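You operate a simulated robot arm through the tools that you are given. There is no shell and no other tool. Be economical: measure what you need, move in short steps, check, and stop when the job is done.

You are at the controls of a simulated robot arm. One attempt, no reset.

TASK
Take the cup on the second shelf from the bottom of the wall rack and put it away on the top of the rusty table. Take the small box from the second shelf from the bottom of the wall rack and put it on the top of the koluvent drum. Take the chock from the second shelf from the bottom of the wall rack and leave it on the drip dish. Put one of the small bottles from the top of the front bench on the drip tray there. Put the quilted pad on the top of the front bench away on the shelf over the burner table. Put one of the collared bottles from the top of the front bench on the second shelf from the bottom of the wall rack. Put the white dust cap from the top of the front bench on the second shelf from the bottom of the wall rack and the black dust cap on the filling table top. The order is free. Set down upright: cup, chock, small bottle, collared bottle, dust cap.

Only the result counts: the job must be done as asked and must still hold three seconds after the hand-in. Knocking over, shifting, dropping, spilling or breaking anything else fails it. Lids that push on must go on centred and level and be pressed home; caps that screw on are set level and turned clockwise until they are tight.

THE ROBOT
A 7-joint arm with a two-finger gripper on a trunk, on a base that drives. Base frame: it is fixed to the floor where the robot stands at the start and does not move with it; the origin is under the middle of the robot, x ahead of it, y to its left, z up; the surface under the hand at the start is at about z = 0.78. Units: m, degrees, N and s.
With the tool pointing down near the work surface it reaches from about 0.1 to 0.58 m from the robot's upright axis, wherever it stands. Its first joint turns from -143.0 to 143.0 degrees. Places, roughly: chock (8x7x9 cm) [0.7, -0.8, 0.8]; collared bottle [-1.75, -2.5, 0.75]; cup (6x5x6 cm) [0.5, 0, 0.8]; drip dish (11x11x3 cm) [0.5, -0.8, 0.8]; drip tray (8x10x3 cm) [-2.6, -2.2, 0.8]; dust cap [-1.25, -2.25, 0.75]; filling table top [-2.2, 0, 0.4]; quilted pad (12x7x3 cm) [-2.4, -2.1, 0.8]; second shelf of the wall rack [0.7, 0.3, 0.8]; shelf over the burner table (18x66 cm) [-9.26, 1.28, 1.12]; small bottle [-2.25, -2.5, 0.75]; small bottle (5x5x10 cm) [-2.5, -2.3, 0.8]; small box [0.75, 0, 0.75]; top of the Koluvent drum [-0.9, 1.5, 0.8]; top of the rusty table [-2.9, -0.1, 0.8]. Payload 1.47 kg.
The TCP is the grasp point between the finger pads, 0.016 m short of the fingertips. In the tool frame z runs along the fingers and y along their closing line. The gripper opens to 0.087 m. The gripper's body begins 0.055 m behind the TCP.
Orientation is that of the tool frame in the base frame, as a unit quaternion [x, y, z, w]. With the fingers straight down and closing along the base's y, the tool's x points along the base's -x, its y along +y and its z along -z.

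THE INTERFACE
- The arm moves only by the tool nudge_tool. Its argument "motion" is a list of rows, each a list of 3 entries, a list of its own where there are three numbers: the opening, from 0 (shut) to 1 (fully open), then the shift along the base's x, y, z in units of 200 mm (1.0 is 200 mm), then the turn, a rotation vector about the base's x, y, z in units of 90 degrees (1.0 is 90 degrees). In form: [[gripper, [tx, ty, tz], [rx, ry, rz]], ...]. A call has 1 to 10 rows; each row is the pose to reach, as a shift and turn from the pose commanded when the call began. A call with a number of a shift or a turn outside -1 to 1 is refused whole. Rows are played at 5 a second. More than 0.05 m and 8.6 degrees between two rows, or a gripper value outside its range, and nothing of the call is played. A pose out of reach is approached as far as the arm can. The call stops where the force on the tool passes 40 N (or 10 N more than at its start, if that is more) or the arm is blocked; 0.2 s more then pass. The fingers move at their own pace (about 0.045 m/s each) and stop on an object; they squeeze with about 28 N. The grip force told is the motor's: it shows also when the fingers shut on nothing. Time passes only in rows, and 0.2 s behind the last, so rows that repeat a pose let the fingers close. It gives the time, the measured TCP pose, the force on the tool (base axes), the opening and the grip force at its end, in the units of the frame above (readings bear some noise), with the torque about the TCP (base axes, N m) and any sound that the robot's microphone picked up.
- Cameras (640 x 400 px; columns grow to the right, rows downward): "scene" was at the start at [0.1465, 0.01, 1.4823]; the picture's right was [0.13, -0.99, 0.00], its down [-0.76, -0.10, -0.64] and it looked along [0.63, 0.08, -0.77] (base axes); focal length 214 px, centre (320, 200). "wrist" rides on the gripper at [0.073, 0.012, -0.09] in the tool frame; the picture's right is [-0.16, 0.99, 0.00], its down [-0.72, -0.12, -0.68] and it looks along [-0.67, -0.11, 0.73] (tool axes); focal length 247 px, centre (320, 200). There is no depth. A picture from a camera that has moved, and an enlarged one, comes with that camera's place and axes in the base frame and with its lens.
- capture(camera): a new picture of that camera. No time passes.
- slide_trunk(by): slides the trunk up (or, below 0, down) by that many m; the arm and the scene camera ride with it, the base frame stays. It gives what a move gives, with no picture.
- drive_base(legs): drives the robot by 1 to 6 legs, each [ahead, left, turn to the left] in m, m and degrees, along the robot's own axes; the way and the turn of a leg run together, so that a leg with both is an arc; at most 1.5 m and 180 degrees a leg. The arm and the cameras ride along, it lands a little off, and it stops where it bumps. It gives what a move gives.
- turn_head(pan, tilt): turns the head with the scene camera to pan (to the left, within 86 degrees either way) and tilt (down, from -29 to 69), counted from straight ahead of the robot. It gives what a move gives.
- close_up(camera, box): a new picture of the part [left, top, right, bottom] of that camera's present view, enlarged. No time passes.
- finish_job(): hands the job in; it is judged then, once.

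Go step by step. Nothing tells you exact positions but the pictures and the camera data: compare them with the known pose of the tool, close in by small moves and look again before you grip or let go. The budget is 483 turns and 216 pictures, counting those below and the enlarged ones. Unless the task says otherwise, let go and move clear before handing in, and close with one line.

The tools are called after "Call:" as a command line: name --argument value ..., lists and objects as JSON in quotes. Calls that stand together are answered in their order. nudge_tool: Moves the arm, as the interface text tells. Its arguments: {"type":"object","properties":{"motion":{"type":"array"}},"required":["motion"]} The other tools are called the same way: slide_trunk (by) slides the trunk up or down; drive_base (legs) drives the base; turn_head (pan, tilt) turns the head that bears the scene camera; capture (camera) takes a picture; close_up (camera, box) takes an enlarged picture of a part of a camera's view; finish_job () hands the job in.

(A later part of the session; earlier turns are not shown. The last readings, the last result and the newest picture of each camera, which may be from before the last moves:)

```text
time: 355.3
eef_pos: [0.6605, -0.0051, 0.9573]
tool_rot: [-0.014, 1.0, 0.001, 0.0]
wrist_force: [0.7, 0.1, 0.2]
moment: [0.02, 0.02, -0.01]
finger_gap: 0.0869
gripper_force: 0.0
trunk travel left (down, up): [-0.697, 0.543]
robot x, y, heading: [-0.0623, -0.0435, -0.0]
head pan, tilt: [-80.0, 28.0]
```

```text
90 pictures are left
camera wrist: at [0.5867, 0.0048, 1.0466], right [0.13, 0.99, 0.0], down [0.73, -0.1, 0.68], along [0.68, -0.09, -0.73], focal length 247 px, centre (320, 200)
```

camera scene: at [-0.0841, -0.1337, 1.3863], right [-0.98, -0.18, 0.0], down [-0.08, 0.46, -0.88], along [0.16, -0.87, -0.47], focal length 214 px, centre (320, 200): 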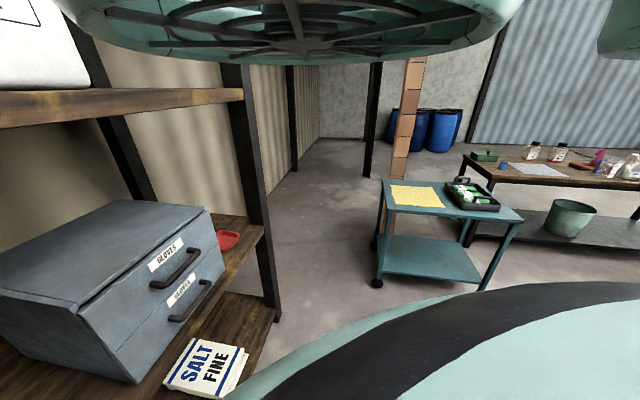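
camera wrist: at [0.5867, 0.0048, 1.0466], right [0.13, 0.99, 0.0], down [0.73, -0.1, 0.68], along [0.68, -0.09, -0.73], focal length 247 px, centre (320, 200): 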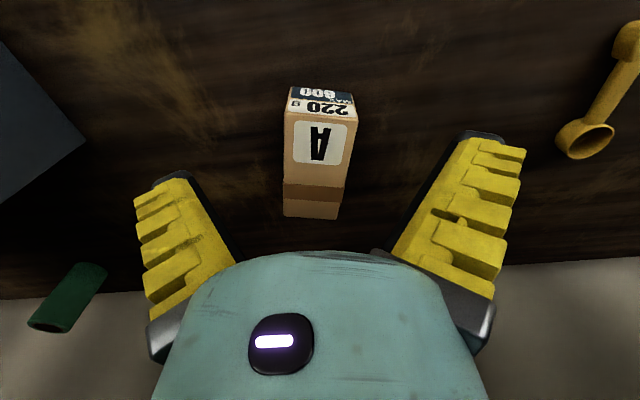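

The box is yawed about -12°, with its centre near (0.738, -0.02). I'll align the tool and advance.

Call:
nudge_tool --motion '[[1, [0, -0.04, 0], [0, 0, -0.075]], [1, [0, -0.07, 0], [0, 0, -0.15]], [1, [0, -0.07, 0], [0, 0, -0.15]]]'

Call:
drive_base --legs '[[0.075, 0, 0]]'

Call:
slide_trunk --by -0.07

Call:
capture --camera "wrist"

```text
time: 356.1
eef_pos: [0.6617, -0.02, 0.9561]
tool_rot: [0.104, 0.995, 0.0, 0.001]
wrist_force: [-0.2, 0.8, 0.0]
moment: [-0.03, 0.0, 0.02]
finger_gap: 0.087
gripper_force: 0.2
trunk travel left (down, up): [-0.697, 0.543]
robot x, y, heading: [-0.0635, -0.0462, 0.3]
head pan, tilt: [-80.0, 28.0]
```

```text
time: 357.1
eef_pos: [0.7354, -0.019, 0.9567]
tool_rot: [0.102, 0.995, 0.001, 0.002]
wrist_force: [0.0, -1.1, 0.4]
moment: [0.03, 0.0, -0.02]
finger_gap: 0.0869
gripper_force: 0.0
trunk travel left (down, up): [-0.697, 0.543]
robot x, y, heading: [0.0147, -0.0433, 0.1]
head pan, tilt: [-80.0, 28.0]
```

```text
time: 358.2
eef_pos: [0.7363, -0.0174, 0.8968]
tool_rot: [0.102, 0.995, 0.003, 0.003]
wrist_force: [-0.4, 0.4, -1.1]
moment: [-0.05, -0.01, -0.01]
finger_gap: 0.0872
gripper_force: 0.1
trunk travel left (down, up): [-0.627, 0.613]
robot x, y, heading: [0.0093, -0.0457, 0.1]
head pan, tilt: [-80.0, 28.0]
```

```text
89 pictures are left
camera wrist: at [0.6664, 0.0092, 0.9871], right [0.36, 0.93, 0.01], down [0.68, -0.26, 0.68], along [0.64, -0.24, -0.73], focal length 247 px, centre (320, 200)
```

wrist: 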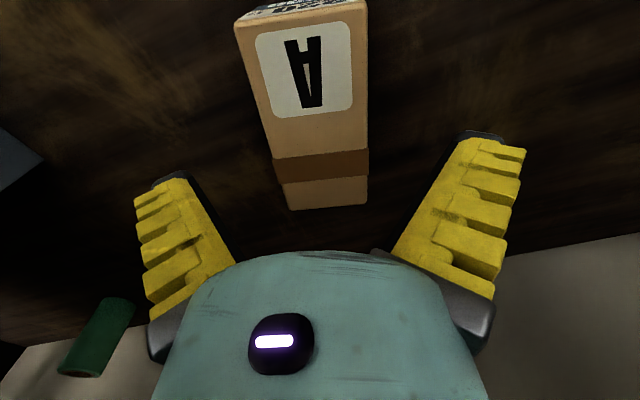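

The tool dropped less than the trunk did, so something may be touching. Checking the arm with the head camera.

Call:
turn_head --pan -55 --tilt 35

Call:
capture --camera "scene"

```text
time: 359.1
eef_pos: [0.7349, -0.0181, 0.8961]
tool_rot: [0.103, 0.995, 0.001, 0.002]
wrist_force: [-0.3, -0.3, -0.2]
moment: [0.01, 0.04, 0.01]
finger_gap: 0.0869
gripper_force: 0.1
trunk travel left (down, up): [-0.627, 0.613]
robot x, y, heading: [0.0117, -0.0421, 0.4]
head pan, tilt: [-55.0, 35.0]
```

```text
88 pictures are left
camera scene: at [0.1323, -0.1158, 1.3153], right [-0.83, -0.56, 0.0], down [-0.32, 0.47, -0.82], along [0.46, -0.68, -0.57], focal length 214 px, centre (320, 200)
```

scene: 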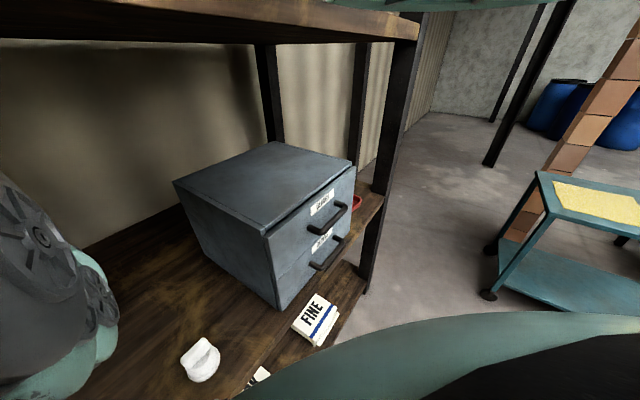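

Call:
slide_trunk --by 0.03

```text
time: 359.9
eef_pos: [0.7354, -0.0172, 0.9151]
tool_rot: [0.102, 0.995, 0.001, 0.0]
wrist_force: [-0.2, -1.1, -0.6]
moment: [0.02, 0.0, -0.01]
finger_gap: 0.0869
gripper_force: 0.1
trunk travel left (down, up): [-0.657, 0.583]
robot x, y, heading: [0.0126, -0.0461, 0.3]
head pan, tilt: [-55.0, 35.0]
```

Call:
turn_head --pan -40 --tilt 45

Call:
capture --camera "scene"

```text
time: 360.6
eef_pos: [0.7349, -0.0187, 0.9158]
tool_rot: [0.105, 0.994, 0.0, 0.001]
wrist_force: [0.1, -0.3, 0.3]
moment: [0.0, 0.01, -0.01]
finger_gap: 0.0873
gripper_force: 0.1
trunk travel left (down, up): [-0.657, 0.583]
robot x, y, heading: [0.0097, -0.0433, 0.4]
head pan, tilt: [-40.0, 45.0]
```

```text
87 pictures are left
camera scene: at [0.1303, -0.1131, 1.3271], right [-0.83, -0.56, 0.0], down [-0.37, 0.54, -0.76], along [0.43, -0.63, -0.65], focal length 214 px, centre (320, 200)
```

scene: 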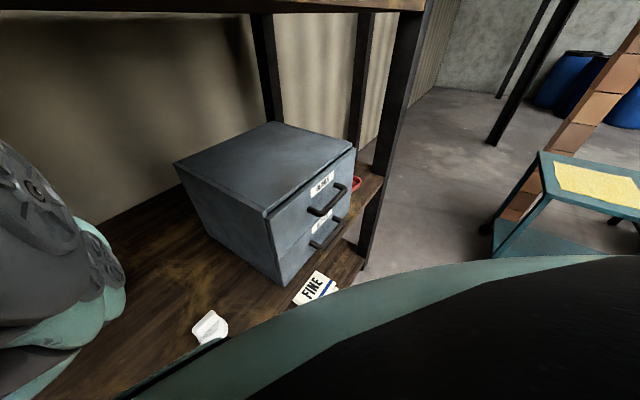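

Likely the elbow is touching the hanging pipe on the left. I'll shift the base right and compensate with the tool.

Call:
drive_base --legs '[[0, -0.07, 0]]'

Call:
nudge_tool --motion '[[1, [0, 0.15, 0], [0, 0, 0]], [1, [0, 0.33, 0], [0, 0, 0]], [1, [0, 0.33, 0], [0, 0, 0]]]'

Call:
slide_trunk --by -0.04

```text
time: 361.6
eef_pos: [0.7356, -0.0911, 0.9162]
tool_rot: [0.104, 0.995, 0.0, 0.001]
wrist_force: [0.1, -0.9, -0.4]
moment: [0.03, -0.02, -0.02]
finger_gap: 0.087
gripper_force: 0.0
trunk travel left (down, up): [-0.657, 0.583]
robot x, y, heading: [0.0134, -0.1175, 0.0]
head pan, tilt: [-40.0, 45.0]
```

```text
time: 362.4
eef_pos: [0.736, -0.0224, 0.9168]
tool_rot: [0.103, 0.995, 0.0, 0.001]
wrist_force: [-0.3, 0.4, -0.1]
moment: [-0.01, -0.01, 0.0]
finger_gap: 0.0872
gripper_force: 0.1
trunk travel left (down, up): [-0.657, 0.583]
robot x, y, heading: [0.013, -0.116, 0.4]
head pan, tilt: [-40.0, 45.0]
```

```text
time: 363.3
eef_pos: [0.7388, -0.0201, 0.8978]
tool_rot: [0.103, 0.995, 0.004, 0.004]
wrist_force: [-0.4, 0.1, -0.3]
moment: [0.01, -0.01, -0.03]
finger_gap: 0.0869
gripper_force: 0.2
trunk travel left (down, up): [-0.617, 0.623]
robot x, y, heading: [0.0065, -0.1159, 0.1]
head pan, tilt: [-40.0, 45.0]
```

The head cover is resting on the upper shelf when the trunk goes below this height. I'll raise it back a little and lower with the arm instead, moving the base slightly closer.

Call:
slide_trunk --by 0.045

Call:
drive_base --legs '[[0.025, 0, 0]]'

Call:
nudge_tool --motion '[[1, [-0.13, 0, -0.1], [0, 0, 0]], [1, [-0.13, 0, -0.25], [0, 0, 0]], [1, [-0.13, 0, -0.25], [0, 0, 0]]]'

Call:
capture --camera "wrist"

```text
time: 364.2
eef_pos: [0.7365, -0.0217, 0.921]
tool_rot: [0.104, 0.995, -0.001, 0.0]
wrist_force: [-0.3, -0.7, 0.0]
moment: [-0.01, -0.02, -0.01]
finger_gap: 0.0872
gripper_force: 0.1
trunk travel left (down, up): [-0.662, 0.578]
robot x, y, heading: [0.0159, -0.1122, 0.2]
head pan, tilt: [-40.0, 45.0]
```

```text
time: 365.1
eef_pos: [0.7512, -0.0231, 0.9182]
tool_rot: [0.104, 0.995, 0.0, -0.001]
wrist_force: [-0.1, 0.4, -0.6]
moment: [-0.02, 0.03, -0.02]
finger_gap: 0.0869
gripper_force: 0.0
trunk travel left (down, up): [-0.662, 0.578]
robot x, y, heading: [0.0286, -0.1162, 0.1]
head pan, tilt: [-40.0, 45.0]
stopped in leg 1: the robot was blocked; the commanded pose is now the measured one
```

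```text
time: 365.9
eef_pos: [0.7246, -0.0249, 0.8669]
tool_rot: [0.105, 0.995, 0.0, 0.0]
wrist_force: [-0.6, -0.2, 0.6]
moment: [0.0, -0.01, 0.03]
finger_gap: 0.0871
gripper_force: 0.1
trunk travel left (down, up): [-0.662, 0.578]
robot x, y, heading: [0.0294, -0.1132, 0.3]
head pan, tilt: [-40.0, 45.0]
```

```text
86 pictures are left
camera wrist: at [0.6558, 0.002, 0.957], right [0.36, 0.93, 0.0], down [0.68, -0.26, 0.68], along [0.63, -0.25, -0.73], focal length 247 px, centre (320, 200)
```

wrist: 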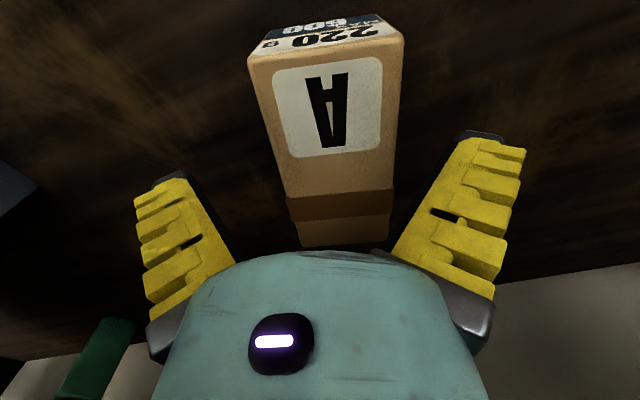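

Call:
nudge_tool --motion '[[1, [0.03, 0.04, -0.08], [0, 0, 0]], [1, [0.03, 0.04, -0.17], [0, 0, 0]], [1, [0.03, 0.04, -0.25], [0, 0, 0]], [1, [0.03, 0.04, -0.25], [0, 0, 0]]]'

Call:
capture --camera "wrist"

```text
time: 366.9
eef_pos: [0.72, -0.0184, 0.8278]
tool_rot: [0.104, 0.995, 0.0, 0.0]
wrist_force: [-0.6, -0.4, -0.5]
moment: [0.03, 0.02, 0.03]
finger_gap: 0.0868
gripper_force: 0.1
out of reach, approached as far as the arm can: row 2, 3, 4
trunk travel left (down, up): [-0.662, 0.578]
robot x, y, heading: [0.0286, -0.1173, 0.4]
head pan, tilt: [-40.0, 45.0]
```

```text
85 pictures are left
camera wrist: at [0.6509, 0.0095, 0.9192], right [0.36, 0.93, 0.0], down [0.68, -0.26, 0.68], along [0.63, -0.24, -0.73], focal length 247 px, centre (320, 200)
```

wrist: 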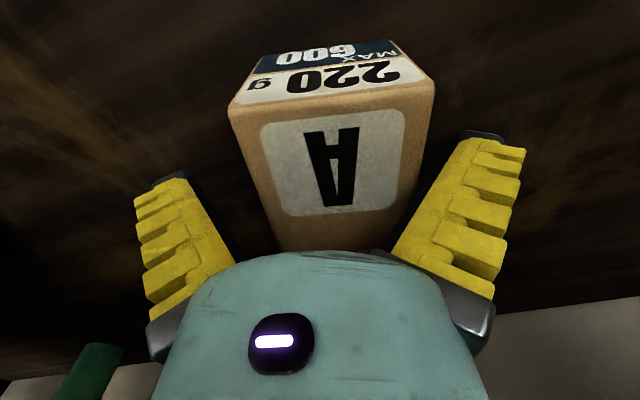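

Call:
nudge_tool --motion '[[1, [0, 0.025, -0.02], [0, 0, 0]], [0.6, [0, 0.025, -0.02], [0, 0, 0]], [0, [0, 0.025, -0.02], [0, 0, 0]], [0, [0, 0.025, -0.02], [0, 0, 0]], [0, [0, 0.025, -0.02], [0, 0, 0]]]'

Call:
capture --camera "wrist"

```text
time: 368.1
eef_pos: [0.7194, -0.0138, 0.8248]
tool_rot: [0.104, 0.995, 0.0, -0.001]
wrist_force: [-0.6, 0.5, -1.1]
moment: [0.03, 0.03, 0.02]
finger_gap: 0.0711
gripper_force: 27.9
trunk travel left (down, up): [-0.662, 0.578]
robot x, y, heading: [0.0271, -0.1148, 0.1]
head pan, tilt: [-40.0, 45.0]
```

```text
84 pictures are left
camera wrist: at [0.6506, 0.0132, 0.9153], right [0.36, 0.93, 0.0], down [0.69, -0.26, 0.68], along [0.63, -0.25, -0.73], focal length 247 px, centre (320, 200)
```

wrist: 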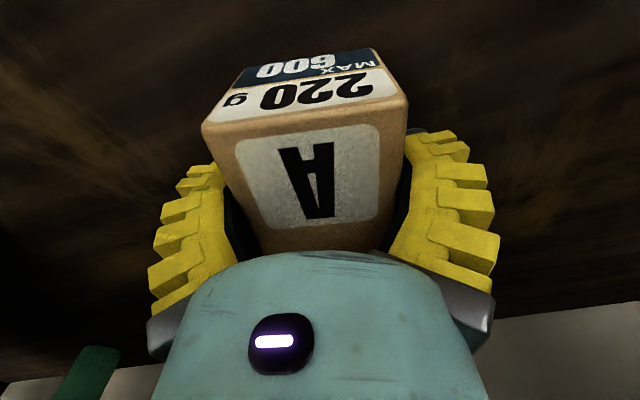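

Box gripped. Lifting and backing out.

Call:
nudge_tool --motion '[[0, [0, 0, 0.15], [0, 0, 0]], [0, [0, 0, 0.35], [0, 0, 0]], [0, [0, 0, 0.45], [0, 0, 0]], [0, [0, 0, 0.45], [0, 0, 0]]]'

Call:
drive_base --legs '[[-0.6, 0, 0]]'

Call:
capture --camera "wrist"

```text
time: 369.1
eef_pos: [0.7198, -0.0123, 0.9157]
tool_rot: [0.104, 0.995, 0.001, 0.0]
wrist_force: [0.5, 0.3, -2.6]
moment: [0.03, 0.01, -0.03]
finger_gap: 0.0709
gripper_force: 28.4
trunk travel left (down, up): [-0.662, 0.578]
robot x, y, heading: [0.0317, -0.1124, 0.2]
head pan, tilt: [-40.0, 45.0]
```

```text
time: 372.5
eef_pos: [0.1185, -0.0182, 0.9201]
tool_rot: [0.109, 0.994, -0.001, 0.001]
wrist_force: [0.7, 0.6, -1.9]
moment: [0.02, 0.03, 0.0]
finger_gap: 0.0708
gripper_force: 27.5
trunk travel left (down, up): [-0.662, 0.578]
robot x, y, heading: [-0.5768, -0.1154, -0.1]
head pan, tilt: [-40.0, 45.0]
```

```text
83 pictures are left
camera wrist: at [0.0482, 0.0092, 1.0101], right [0.37, 0.93, 0.0], down [0.68, -0.27, 0.68], along [0.64, -0.25, -0.73], focal length 247 px, centre (320, 200)
```

wrist: 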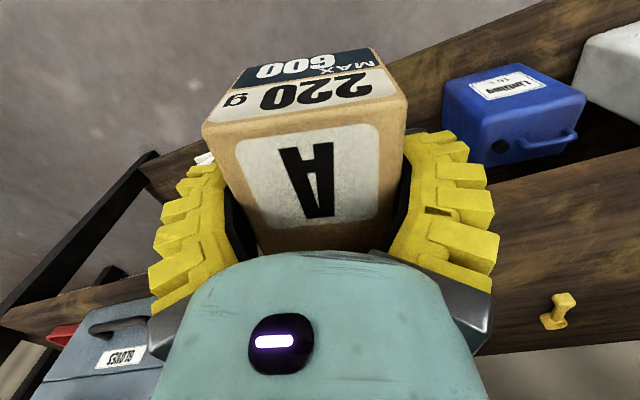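

Call:
turn_head --pan 20 --tilt 0

Call:
turn_head --pan 80 --tilt 25

Call:
capture --camera "scene"

```text
time: 373.8
eef_pos: [0.1183, -0.019, 0.9195]
tool_rot: [0.108, 0.994, -0.001, 0.001]
wrist_force: [0.4, -0.4, -1.9]
moment: [0.02, 0.02, 0.04]
finger_gap: 0.0707
gripper_force: 28.3
trunk travel left (down, up): [-0.662, 0.578]
robot x, y, heading: [-0.5789, -0.1146, 0.1]
head pan, tilt: [20.0, 0.0]
```

```text
time: 375.1
eef_pos: [0.1168, -0.0183, 0.9205]
tool_rot: [0.109, 0.994, 0.0, 0.003]
wrist_force: [-0.7, 0.3, -1.3]
moment: [0.02, -0.02, 0.0]
finger_gap: 0.0708
gripper_force: 27.7
trunk travel left (down, up): [-0.662, 0.578]
robot x, y, heading: [-0.5782, -0.1114, -0.4]
head pan, tilt: [80.0, 25.0]
```

```text
82 pictures are left
camera scene: at [-0.4925, -0.0231, 1.3561], right [0.98, -0.18, 0.0], down [-0.08, -0.42, -0.91], along [0.16, 0.89, -0.42], focal length 214 px, centre (320, 200)
```

scene: 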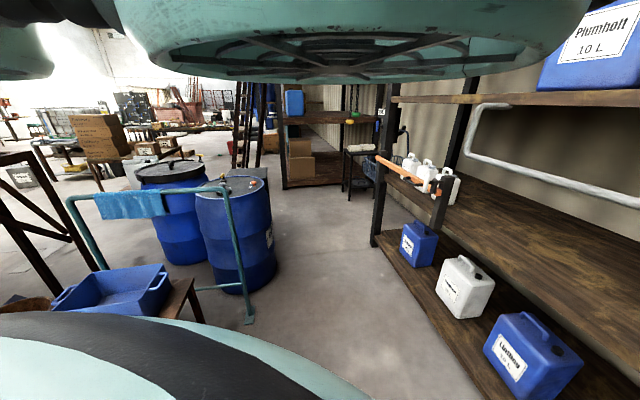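

The head now reaches the left side. The Koluvent drum is at about (-0.87, 1.47), with a towel rail south of it. I'll zoom in on its top.

Call:
close_up --camera "scene" --box '[130, 140, 310, 253]'

```text
3.54 times, centred on (220, 196) of scene
camera zoom: at [-0.4925, -0.0231, 1.3561], right [0.98, -0.18, 0.0], down [-0.08, -0.42, -0.91], along [0.16, 0.89, -0.42], focal length 759 px, centre (674, 212)
```

zoom: 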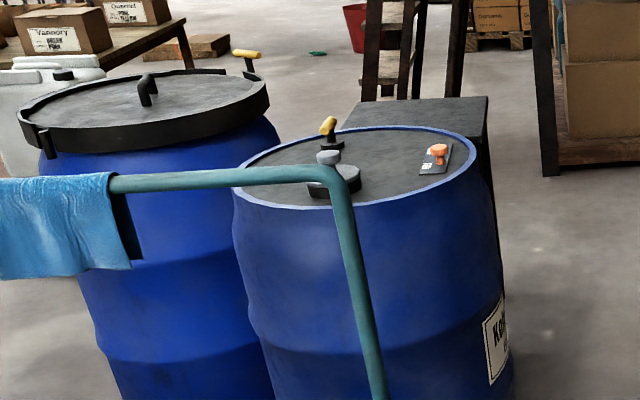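

Free spot on the drum near (-0.76, 1.38). I'll turn, drive clear of the rail, then turn toward the drum.

Call:
slide_trunk --by 0.15

Call:
drive_base --legs '[[0, 0, 90], [0, -0.25, 0], [0.6, 0, 0]]'

Call:
capture --camera "wrist"

Call:
capture --camera "scene"

```text
time: 376.9
eef_pos: [0.1179, -0.018, 1.0704]
tool_rot: [0.109, 0.994, 0.0, 0.001]
wrist_force: [0.3, -0.1, -1.6]
moment: [0.01, 0.04, 0.02]
finger_gap: 0.0706
gripper_force: 28.4
trunk travel left (down, up): [-0.812, 0.428]
robot x, y, heading: [-0.5784, -0.1156, -0.3]
head pan, tilt: [80.0, 25.0]
```

```text
time: 385.5
eef_pos: [-0.4268, 1.1863, 1.069]
tool_rot: [-0.629, 0.777, 0.001, 0.002]
wrist_force: [-0.2, 0.7, -2.6]
moment: [-0.06, 0.03, 0.0]
finger_gap: 0.0703
gripper_force: 27.9
trunk travel left (down, up): [-0.812, 0.428]
robot x, y, heading: [-0.324, 0.4884, 90.0]
head pan, tilt: [80.0, 25.0]
```

```text
80 pictures are left
camera wrist: at [-0.4543, 1.1175, 1.1601], right [-0.93, 0.36, 0.0], down [0.27, 0.68, 0.68], along [0.25, 0.64, -0.73], focal length 247 px, centre (320, 200)
```

wrist: 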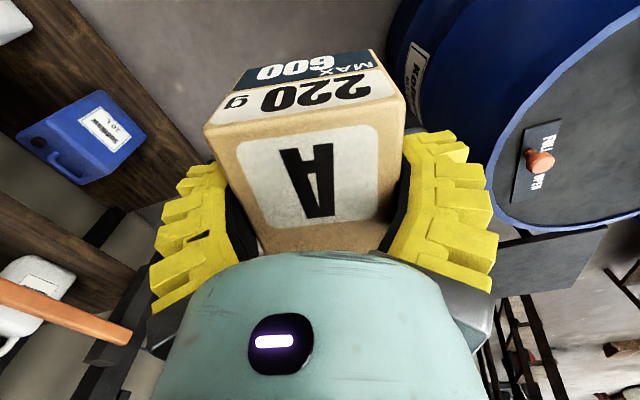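

```text
79 pictures are left
camera scene: at [-0.4188, 0.5759, 1.506], right [0.17, 0.98, 0.0], down [0.42, -0.07, -0.91], along [-0.89, 0.16, -0.42], focal length 214 px, centre (320, 200)
```

scene: 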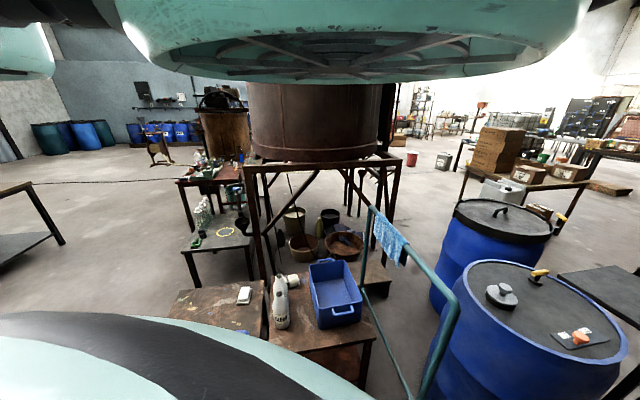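

Call:
drive_base --legs '[[0.415, -0.04, 0], [0, 0, 36]]'

Call:
capture --camera "wrist"

Call:
capture --camera "scene"

```text
time: 389.8
eef_pos: [-0.7758, 1.4183, 1.0697]
tool_rot: [0.837, -0.547, -0.001, -0.001]
wrist_force: [-0.6, -0.1, -3.0]
moment: [-0.02, -0.01, 0.01]
finger_gap: 0.0699
gripper_force: 27.9
trunk travel left (down, up): [-0.812, 0.428]
robot x, y, heading: [-0.2907, 0.9124, 126.1]
head pan, tilt: [80.0, 25.0]
```

```text
78 pictures are left
camera wrist: at [-0.7579, 1.3478, 1.1601], right [-0.97, -0.25, 0.0], down [-0.18, 0.71, 0.68], along [-0.17, 0.66, -0.73], focal length 247 px, centre (320, 200)
```

wrist: 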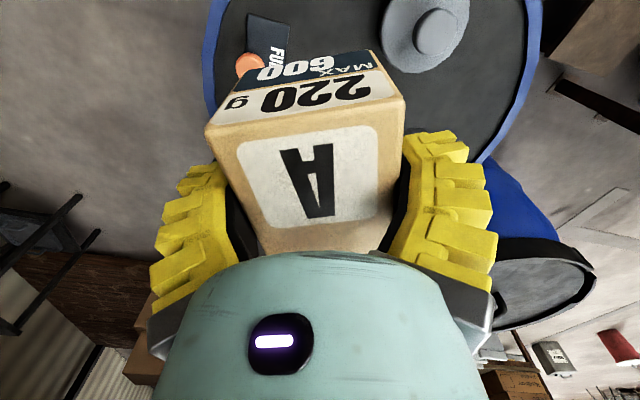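

```text
77 pictures are left
camera scene: at [-0.4126, 0.9283, 1.506], right [-0.43, 0.9, 0.0], down [0.38, 0.18, -0.91], along [-0.82, -0.39, -0.42], focal length 214 px, centre (320, 200)
```

scene: 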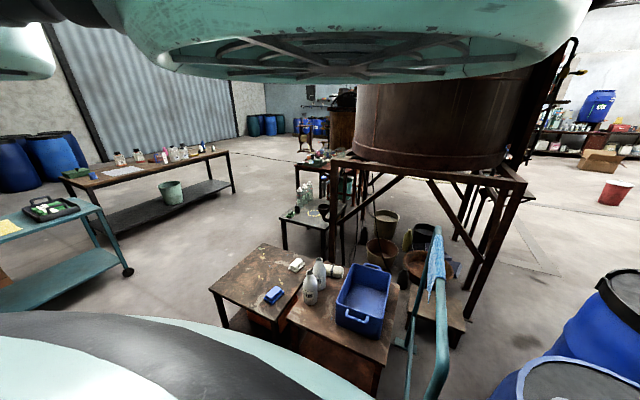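

Call:
nudge_tool --motion '[[0, [-0.09, -0.04, 0], [0, 0, 0]], [0, [-0.09, -0.04, 0], [0, 0, 0]]]'

Call:
slide_trunk --by -0.15

Call:
capture --camera "wrist"

```text
time: 390.4
eef_pos: [-0.7934, 1.4122, 1.0705]
tool_rot: [0.837, -0.547, -0.001, 0.0]
wrist_force: [-0.2, 0.7, -1.9]
moment: [-0.03, -0.03, -0.01]
finger_gap: 0.0698
gripper_force: 27.8
trunk travel left (down, up): [-0.812, 0.428]
robot x, y, heading: [-0.2871, 0.9135, 125.9]
head pan, tilt: [80.0, 25.0]
```

```text
time: 392.1
eef_pos: [-0.7947, 1.4112, 0.9205]
tool_rot: [0.837, -0.548, -0.003, -0.001]
wrist_force: [0.8, 0.1, -2.0]
moment: [-0.04, -0.02, -0.01]
finger_gap: 0.0699
gripper_force: 27.7
trunk travel left (down, up): [-0.662, 0.578]
robot x, y, heading: [-0.2921, 0.9099, 125.8]
head pan, tilt: [80.0, 25.0]
```

```text
76 pictures are left
camera wrist: at [-0.7762, 1.3397, 1.0102], right [-0.97, -0.25, 0.0], down [-0.18, 0.71, 0.68], along [-0.17, 0.66, -0.73], focal length 247 px, centre (320, 200)
```

wrist: 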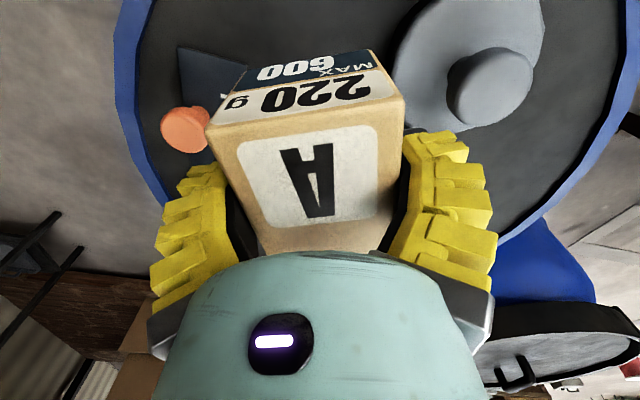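

Call:
nudge_tool --motion '[[0, [0.06, 0.026, 0], [0, 0, 0]], [0, [0.06, 0.026, 0], [0, 0, 0]]]'

Call:
slide_trunk --by -0.06

Call:
nudge_tool --motion '[[0, [0, 0, -0.04], [0, 0, 0]], [0, [0, 0, -0.07], [0, 0, 0]], [0, [0, 0, -0.1], [0, 0, 0]], [0, [0, 0, -0.13], [0, 0, 0]], [0, [0, 0, -0.15], [0, 0, 0]], [0, [0, 0, -0.17], [0, 0, 0]]]'

Call:
capture --camera "wrist"

```text
time: 392.8
eef_pos: [-0.7834, 1.4158, 0.9194]
tool_rot: [0.836, -0.548, -0.002, 0.0]
wrist_force: [-0.6, 0.6, -1.7]
moment: [-0.04, -0.03, 0.01]
finger_gap: 0.0698
gripper_force: 28.2
trunk travel left (down, up): [-0.662, 0.578]
robot x, y, heading: [-0.2919, 0.9124, 125.9]
head pan, tilt: [80.0, 25.0]
```

```text
time: 393.8
eef_pos: [-0.7821, 1.4177, 0.8591]
tool_rot: [0.837, -0.548, -0.003, 0.0]
wrist_force: [-0.4, 0.5, -2.4]
moment: [-0.05, -0.02, -0.01]
finger_gap: 0.0697
gripper_force: 27.5
trunk travel left (down, up): [-0.602, 0.638]
robot x, y, heading: [-0.287, 0.914, 126.0]
head pan, tilt: [80.0, 25.0]
```

```text
time: 395.1
eef_pos: [-0.7857, 1.421, 0.8337]
tool_rot: [0.836, -0.549, -0.008, -0.001]
wrist_force: [5.1, -2.8, 26.9]
moment: [0.17, 0.04, 0.09]
finger_gap: 0.0736
gripper_force: 27.8
trunk travel left (down, up): [-0.602, 0.638]
robot x, y, heading: [-0.2874, 0.9107, 125.6]
head pan, tilt: [80.0, 25.0]
stopped in row 6: the force on the tool passed its limit at 42 N (the readings are from after the stop); the commanded pose is now the measured one
```

```text
75 pictures are left
camera wrist: at [-0.7674, 1.3494, 0.9231], right [-0.97, -0.25, 0.01], down [-0.17, 0.7, 0.69], along [-0.18, 0.67, -0.72], focal length 247 px, centre (320, 200)
```

wrist: 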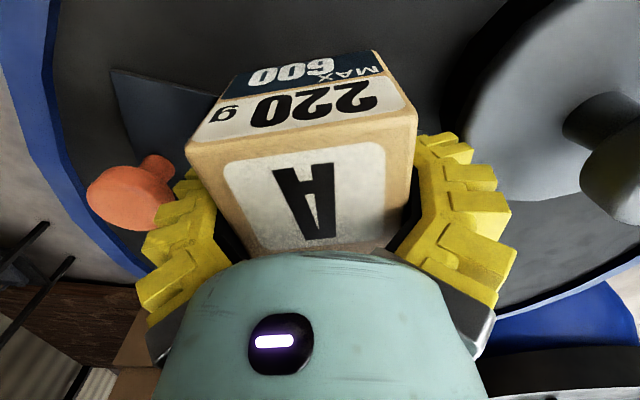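

Contact, but the box's edge is very near the placard. I'll lift slightly, shift 1 cm away and set it down again.

Call:
nudge_tool --motion '[[0, [0, 0, 0.07], [0, 0, 0]], [0, [-0.05, -0.023, 0.07], [0, 0, 0]], [0, [-0.05, -0.023, 0.03], [0, 0, 0]], [0, [-0.05, -0.023, 0.01], [0, 0, 0]], [0, [-0.05, -0.023, 0.0], [0, 0, 0]], [0, [-0.05, -0.023, -0.005], [0, 0, 0]]]'

Call:
capture --camera "wrist"

```text
time: 396.2
eef_pos: [-0.7951, 1.4159, 0.8359]
tool_rot: [0.837, -0.547, -0.009, -0.001]
wrist_force: [9.5, -4.2, 23.2]
moment: [-0.87, 1.11, 0.53]
finger_gap: 0.0735
gripper_force: 28.1
trunk travel left (down, up): [-0.602, 0.638]
robot x, y, heading: [-0.2896, 0.9127, 125.7]
head pan, tilt: [80.0, 25.0]
stopped in row 5: the force on the tool passed its limit at 44 N (the readings are from after the stop); the commanded pose is now the measured one
```

```text
74 pictures are left
camera wrist: at [-0.7761, 1.3432, 0.9245], right [-0.97, -0.25, 0.01], down [-0.17, 0.7, 0.69], along [-0.18, 0.67, -0.72], focal length 247 px, centre (320, 200)
```

wrist: 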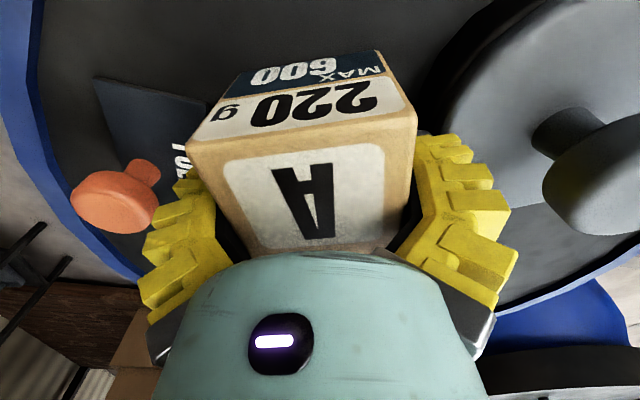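

Call:
nudge_tool --motion '[[0, [0, 0, 0.015], [0, 0, 0]], [0.85, [0, 0, 0.015], [0, 0, 0]], [0.9, [0, 0, 0.015], [0, 0, 0]], [0.9, [0, 0, 0.015], [0, 0, 0]], [0.9, [0, 0, 0.015], [0, 0, 0]]]'

Call:
capture --camera "wrist"

```text
time: 397.4
eef_pos: [-0.7924, 1.4144, 0.8359]
tool_rot: [0.837, -0.547, -0.005, -0.001]
wrist_force: [5.2, 4.1, 5.2]
moment: [-0.15, 0.08, -0.05]
finger_gap: 0.0799
gripper_force: 3.8
trunk travel left (down, up): [-0.602, 0.638]
robot x, y, heading: [-0.2905, 0.9142, 126.0]
head pan, tilt: [80.0, 25.0]
```

```text
73 pictures are left
camera wrist: at [-0.7735, 1.3434, 0.9251], right [-0.97, -0.25, 0.0], down [-0.18, 0.7, 0.69], along [-0.18, 0.67, -0.73], focal length 247 px, centre (320, 200)
```

wrist: 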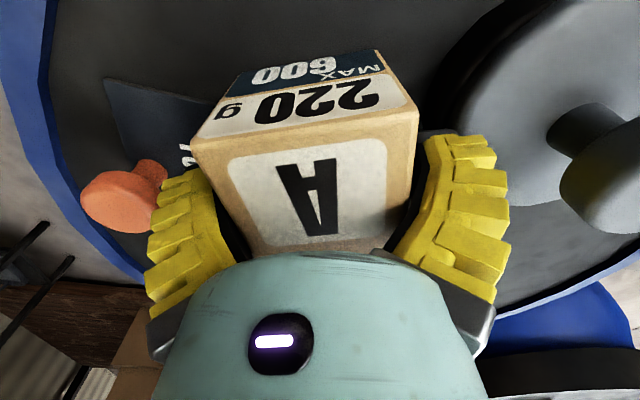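

Call:
nudge_tool --motion '[[0.9, [0, 0, 0.06], [0, 0, 0]], [0.9, [0, 0, 0.15], [0, 0, 0]], [0.9, [0, 0, 0.3], [0, 0, 0]], [0.9, [0, 0, 0.5], [0, 0, 0]], [1, [0, 0, 0.5], [0, 0, 0]]]'

Call:
capture --camera "wrist"

```text
time: 398.6
eef_pos: [-0.7932, 1.4129, 0.9343]
tool_rot: [0.836, -0.549, -0.005, -0.001]
wrist_force: [-0.5, -0.3, -0.2]
moment: [-0.03, 0.0, -0.02]
finger_gap: 0.0869
gripper_force: 0.1
trunk travel left (down, up): [-0.602, 0.638]
robot x, y, heading: [-0.2912, 0.9099, 126.0]
head pan, tilt: [80.0, 25.0]
```

```text
72 pictures are left
camera wrist: at [-0.7744, 1.3409, 1.0233], right [-0.97, -0.25, 0.01], down [-0.18, 0.7, 0.69], along [-0.18, 0.66, -0.73], focal length 247 px, centre (320, 200)
```

wrist: 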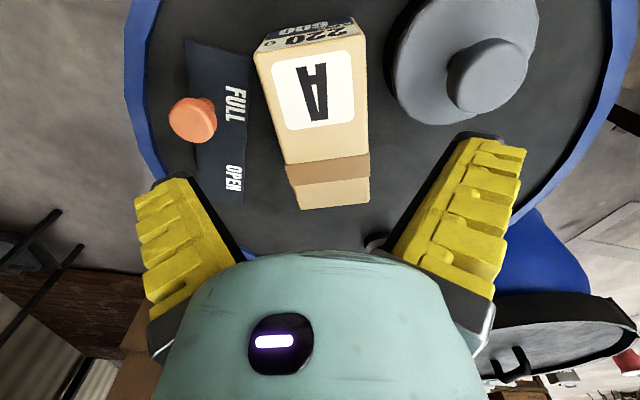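

The box rests cleanly on the drum. Next is the chock. I'll retreat the same way and go to the rack's right end.

Call:
slide_trunk --by 0.12

Call:
drive_base --legs '[[0, 0, -36], [-1.3, 0, 0], [0, 0.33, 0], [0, 0, -90]]'

Call:
capture --camera "wrist"

```text
time: 400.1
eef_pos: [-0.7934, 1.4135, 1.053]
tool_rot: [0.837, -0.548, -0.006, 0.0]
wrist_force: [0.2, 0.1, -0.3]
moment: [0.04, -0.02, -0.03]
finger_gap: 0.087
gripper_force: 0.1
trunk travel left (down, up): [-0.722, 0.518]
robot x, y, heading: [-0.2854, 0.9114, 125.6]
head pan, tilt: [80.0, 25.0]
```

```text
time: 413.9
eef_pos: [0.0768, -0.2393, 1.0542]
tool_rot: [0.093, 0.996, 0.002, 0.005]
wrist_force: [0.3, 0.0, 0.1]
moment: [0.01, 0.01, 0.03]
finger_gap: 0.0872
gripper_force: 0.0
trunk travel left (down, up): [-0.722, 0.518]
robot x, y, heading: [-0.6194, -0.3752, 1.7]
head pan, tilt: [80.0, 25.0]
```

```text
71 pictures are left
camera wrist: at [0.0066, -0.2152, 1.1432], right [0.34, 0.94, 0.01], down [0.68, -0.25, 0.69], along [0.65, -0.23, -0.73], focal length 247 px, centre (320, 200)
```

wrist: 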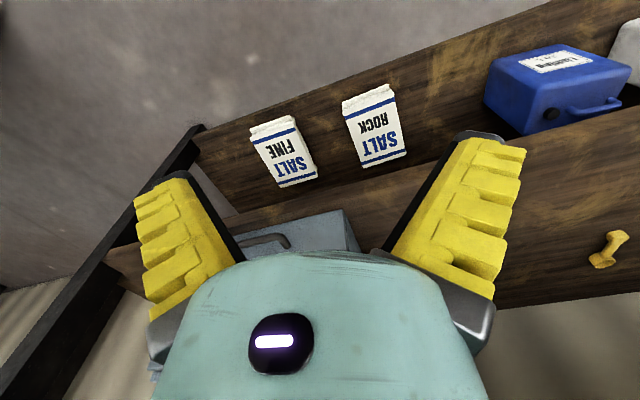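

Call:
nudge_tool --motion '[[1, [0, -0.2, 0], [0, 0, 0.06]], [1, [0, -0.4, 0], [0, 0, 0.12]], [1, [0, -0.5, 0], [0, 0, 0.137]], [1, [0, -0.5, 0], [0, 0, 0.137]]]'

Call:
drive_base --legs '[[0, -0.5, -1.7]]'

Call:
capture --camera "wrist"

Call:
capture --camera "scene"

```text
time: 414.9
eef_pos: [0.0793, -0.34, 1.0542]
tool_rot: [-0.016, 1.0, 0.003, 0.005]
wrist_force: [-0.4, 0.0, -0.4]
moment: [-0.01, -0.01, 0.01]
finger_gap: 0.0869
gripper_force: 0.0
trunk travel left (down, up): [-0.722, 0.518]
robot x, y, heading: [-0.6232, -0.375, 1.4]
head pan, tilt: [80.0, 25.0]
```

```text
time: 417.9
eef_pos: [0.0841, -0.8732, 1.0537]
tool_rot: [0.003, 1.0, 0.003, 0.005]
wrist_force: [0.7, 0.9, 0.1]
moment: [0.02, 0.03, -0.02]
finger_gap: 0.0871
gripper_force: 0.0
trunk travel left (down, up): [-0.722, 0.518]
robot x, y, heading: [-0.6166, -0.8866, -0.4]
head pan, tilt: [80.0, 25.0]
```

```text
70 pictures are left
camera wrist: at [0.0105, -0.8616, 1.1437], right [0.16, 0.99, 0.01], down [0.72, -0.12, 0.69], along [0.68, -0.11, -0.73], focal length 247 px, centre (320, 200)
```

wrist: 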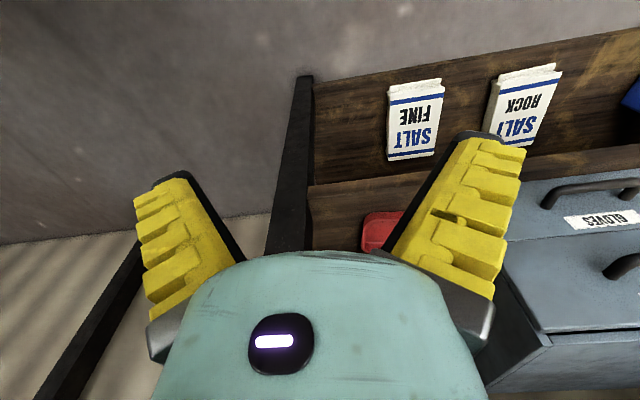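

```text
69 pictures are left
camera scene: at [-0.5288, -0.7946, 1.4161], right [0.98, -0.18, 0.0], down [-0.08, -0.42, -0.91], along [0.16, 0.89, -0.42], focal length 214 px, centre (320, 200)
```

scene: 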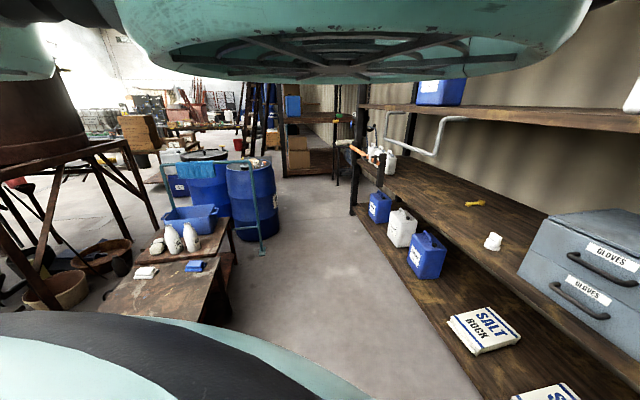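

Call:
drive_base --legs '[[0, 0.085, 0.4]]'

Call:
slide_trunk --by -0.065

Call:
drive_base --legs '[[0.33, 0, 0]]'

Call:
capture --camera "wrist"

```text
time: 418.9
eef_pos: [0.0849, -0.7844, 1.0541]
tool_rot: [-0.002, 1.0, 0.002, 0.006]
wrist_force: [-0.9, -0.5, 0.5]
moment: [-0.01, 0.0, 0.03]
finger_gap: 0.0872
gripper_force: 0.2
trunk travel left (down, up): [-0.722, 0.518]
robot x, y, heading: [-0.6129, -0.8006, -0.0]
head pan, tilt: [80.0, 25.0]
```

```text
time: 420.0
eef_pos: [0.085, -0.7846, 0.9898]
tool_rot: [-0.002, 1.0, 0.003, 0.005]
wrist_force: [0.4, 0.0, 0.1]
moment: [-0.01, 0.01, 0.0]
finger_gap: 0.087
gripper_force: 0.0
trunk travel left (down, up): [-0.657, 0.583]
robot x, y, heading: [-0.6174, -0.8026, -0.2]
head pan, tilt: [80.0, 25.0]
```

```text
time: 422.1
eef_pos: [0.4091, -0.784, 0.9899]
tool_rot: [-0.002, 1.0, 0.002, 0.005]
wrist_force: [0.4, 0.2, 0.8]
moment: [-0.04, 0.01, 0.0]
finger_gap: 0.087
gripper_force: 0.0
trunk travel left (down, up): [-0.657, 0.583]
robot x, y, heading: [-0.2941, -0.8009, -0.1]
head pan, tilt: [80.0, 25.0]
```

```text
68 pictures are left
camera wrist: at [0.3347, -0.7726, 1.0788], right [0.15, 0.99, 0.01], down [0.72, -0.12, 0.69], along [0.68, -0.1, -0.73], focal length 247 px, centre (320, 200)
```

wrist: 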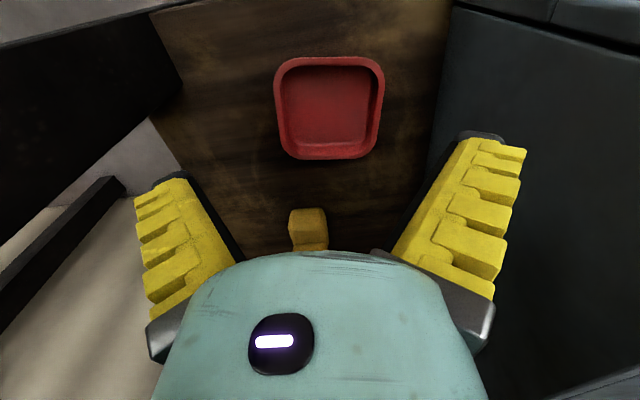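

Call:
drive_base --legs '[[0.17, 0, 0]]'

Call:
nudge_tool --motion '[[1, [0, -0.13, 0], [0, 0, 0]], [1, [0, -0.26, 0], [0, 0, 0]], [1, [0, -0.26, 0], [0, 0, 0]]]'

Call:
capture --camera "wrist"

```text
time: 423.6
eef_pos: [0.5788, -0.7858, 0.9897]
tool_rot: [-0.001, 1.0, 0.003, 0.005]
wrist_force: [0.3, 0.5, -0.5]
moment: [0.0, -0.01, -0.01]
finger_gap: 0.0868
gripper_force: 0.1
trunk travel left (down, up): [-0.657, 0.583]
robot x, y, heading: [-0.1239, -0.8022, -0.3]
head pan, tilt: [80.0, 25.0]
```

```text
time: 424.4
eef_pos: [0.5791, -0.8374, 0.9912]
tool_rot: [-0.003, 1.0, 0.002, 0.005]
wrist_force: [0.6, 0.3, 0.5]
moment: [-0.03, 0.0, 0.0]
finger_gap: 0.0868
gripper_force: 0.0
trunk travel left (down, up): [-0.657, 0.583]
robot x, y, heading: [-0.1164, -0.8051, -0.4]
head pan, tilt: [80.0, 25.0]
```

```text
67 pictures are left
camera wrist: at [0.505, -0.8268, 1.08], right [0.16, 0.99, 0.01], down [0.72, -0.12, 0.69], along [0.68, -0.1, -0.73], focal length 247 px, centre (320, 200)
```

wrist: 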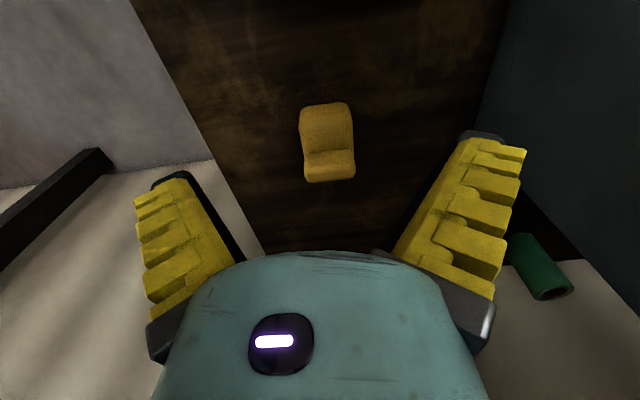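

Call:
close_up --camera "wrist" --box '[250, 80, 410, 200]'

```text
3.33 times, centred on (330, 140) of wrist
camera zoom: at [0.505, -0.8268, 1.08], right [0.16, 0.99, 0.01], down [0.72, -0.12, 0.69], along [0.68, -0.1, -0.73], focal length 823 px, centre (287, 400)
```

zoom: 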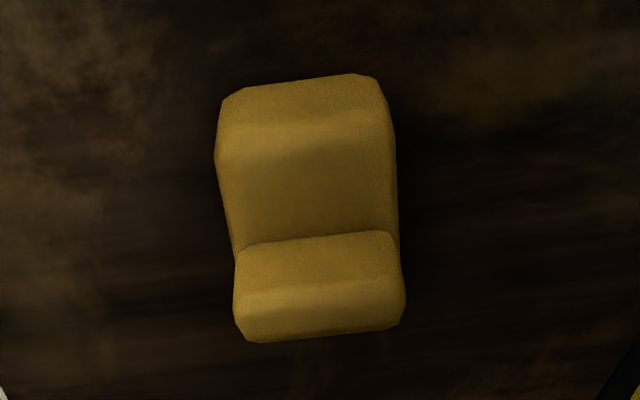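

Call:
nudge_tool --motion '[[1, [-0.13, 0, -0.1], [0, 0, -0.04]], [1, [-0.13, 0, -0.2], [0, 0, -0.045]], [1, [-0.13, 0, -0.2], [0, 0, -0.045]]]'

Call:
drive_base --legs '[[0.1, 0, 0]]'

Call:
capture --camera "wrist"

```text
time: 425.2
eef_pos: [0.5537, -0.8372, 0.9494]
tool_rot: [0.035, 0.999, 0.003, 0.005]
wrist_force: [0.3, -0.4, 0.2]
moment: [0.0, -0.01, -0.01]
finger_gap: 0.0867
gripper_force: 0.0
out of reach, approached as far as the arm can: row 1
trunk travel left (down, up): [-0.657, 0.583]
robot x, y, heading: [-0.1215, -0.8017, 0.0]
head pan, tilt: [80.0, 25.0]
```

```text
time: 426.4
eef_pos: [0.6508, -0.8383, 0.9495]
tool_rot: [0.035, 0.999, 0.002, 0.006]
wrist_force: [-0.7, -1.1, -0.2]
moment: [0.0, 0.01, -0.02]
finger_gap: 0.0871
gripper_force: 0.1
trunk travel left (down, up): [-0.657, 0.583]
robot x, y, heading: [-0.0285, -0.8004, 0.0]
head pan, tilt: [80.0, 25.0]
```

```text
65 pictures are left
camera wrist: at [0.5772, -0.8212, 1.0395], right [0.23, 0.97, 0.01], down [0.71, -0.17, 0.69], along [0.67, -0.15, -0.73], focal length 247 px, centre (320, 200)
```

wrist: 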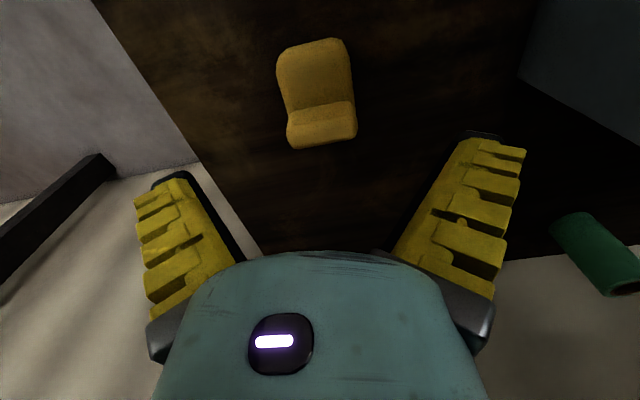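

Call:
nudge_tool --motion '[[1, [0.01, 0, -0.15], [0, 0, 0]], [1, [0.01, 0, -0.3], [0, 0, 0]], [1, [0.01, 0, -0.45], [0, 0, 0]], [1, [0.01, 0, -0.58], [0, 0, 0]], [1, [0.01, 0, -0.58], [0, 0, 0]]]'

Call:
capture --camera "wrist"

```text
time: 427.6
eef_pos: [0.654, -0.8399, 0.8353]
tool_rot: [0.035, 0.999, 0.003, 0.007]
wrist_force: [-0.3, -1.0, -0.7]
moment: [-0.01, 0.04, 0.0]
finger_gap: 0.0871
gripper_force: 0.0
trunk travel left (down, up): [-0.657, 0.583]
robot x, y, heading: [-0.0254, -0.7982, 0.0]
head pan, tilt: [80.0, 25.0]
```

```text
64 pictures are left
camera wrist: at [0.5797, -0.8218, 0.9244], right [0.23, 0.97, 0.01], down [0.71, -0.17, 0.69], along [0.67, -0.15, -0.73], focal length 247 px, centre (320, 200)
```

wrist: 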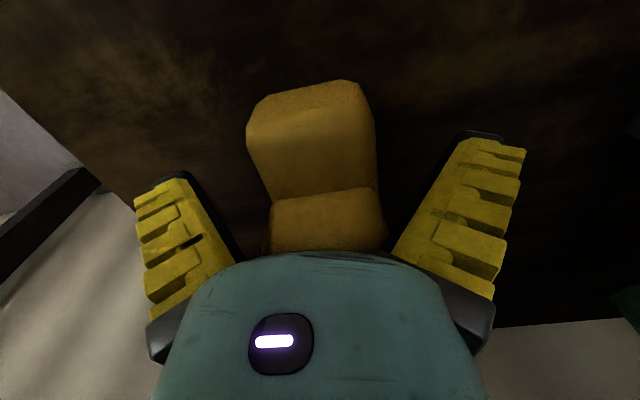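

Call:
nudge_tool --motion '[[0.7, [0, 0, -0.02], [0, 0, 0]], [0.3, [0, 0, -0.02], [0, 0, 0]], [0, [0, 0, -0.02], [0, 0, 0]], [0, [0, 0, -0.02], [0, 0, 0]], [0, [0, 0, -0.02], [0, 0, 0]]]'

Call:
capture --camera "wrist"

```text
time: 428.8
eef_pos: [0.6528, -0.8376, 0.8308]
tool_rot: [0.035, 0.999, 0.003, 0.006]
wrist_force: [1.1, 0.7, -2.3]
moment: [0.04, -0.09, 0.03]
finger_gap: 0.0604
gripper_force: 27.9
trunk travel left (down, up): [-0.657, 0.583]
robot x, y, heading: [-0.0247, -0.8014, -0.3]
head pan, tilt: [80.0, 25.0]
```

```text
63 pictures are left
camera wrist: at [0.5799, -0.8214, 0.9205], right [0.23, 0.97, 0.01], down [0.71, -0.17, 0.69], along [0.67, -0.15, -0.73], focal length 247 px, centre (320, 200)
```

wrist: 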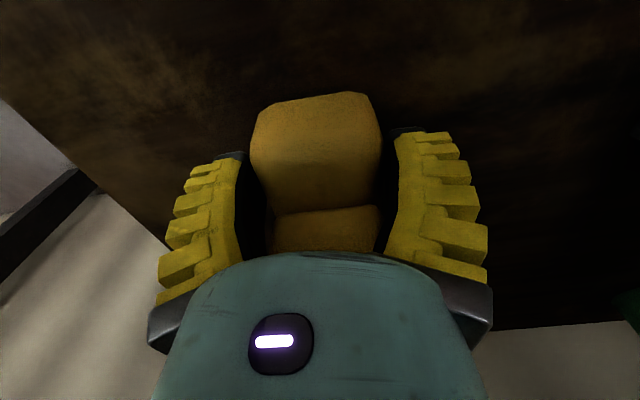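

Chock gripped. Lifting, backing to the dish and measuring.

Call:
nudge_tool --motion '[[0, [0, 0, 0.15], [0, 0, 0]], [0, [0, 0, 0.35], [0, 0, 0]], [0, [0, 0, 0.5], [0, 0, 0]], [0, [0, 0, 0.5], [0, 0, 0]]]'

Call:
drive_base --legs '[[-0.28, 0, 0]]'

Call:
nudge_tool --motion '[[0, [0, 0.15, 0], [0, 0, 0]], [0, [0, 0.3, 0], [0, 0, 0.035]], [0, [0, 0.3, 0], [0, 0, 0.035]]]'

Call:
capture --camera "wrist"

```text
time: 429.8
eef_pos: [0.6516, -0.8387, 0.9308]
tool_rot: [0.033, 0.999, 0.002, 0.005]
wrist_force: [-0.3, 1.0, -2.9]
moment: [-0.03, 0.05, -0.02]
finger_gap: 0.0603
gripper_force: 27.8
trunk travel left (down, up): [-0.657, 0.583]
robot x, y, heading: [-0.0231, -0.8053, -0.1]
head pan, tilt: [80.0, 25.0]
```

```text
time: 431.7
eef_pos: [0.3735, -0.8354, 0.9315]
tool_rot: [0.033, 0.999, 0.003, 0.006]
wrist_force: [0.0, 0.5, -3.2]
moment: [0.01, 0.03, -0.02]
finger_gap: 0.0607
gripper_force: 27.5
trunk travel left (down, up): [-0.657, 0.583]
robot x, y, heading: [-0.3002, -0.799, 0.3]
head pan, tilt: [80.0, 25.0]
```

```text
time: 432.5
eef_pos: [0.3748, -0.7757, 0.9308]
tool_rot: [0.006, 1.0, 0.003, 0.005]
wrist_force: [-0.5, 0.1, -2.5]
moment: [-0.04, 0.04, 0.0]
finger_gap: 0.0602
gripper_force: 27.7
trunk travel left (down, up): [-0.657, 0.583]
robot x, y, heading: [-0.3002, -0.7996, 0.2]
head pan, tilt: [80.0, 25.0]
```

```text
62 pictures are left
camera wrist: at [0.3001, -0.7637, 1.0212], right [0.17, 0.99, 0.01], down [0.72, -0.13, 0.69], along [0.68, -0.11, -0.73], focal length 247 px, centre (320, 200)
```

wrist: 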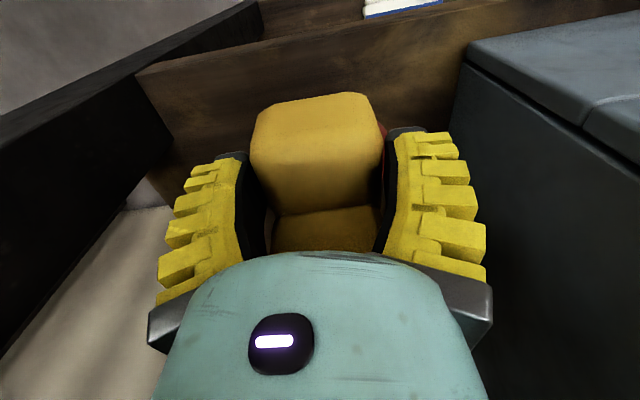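

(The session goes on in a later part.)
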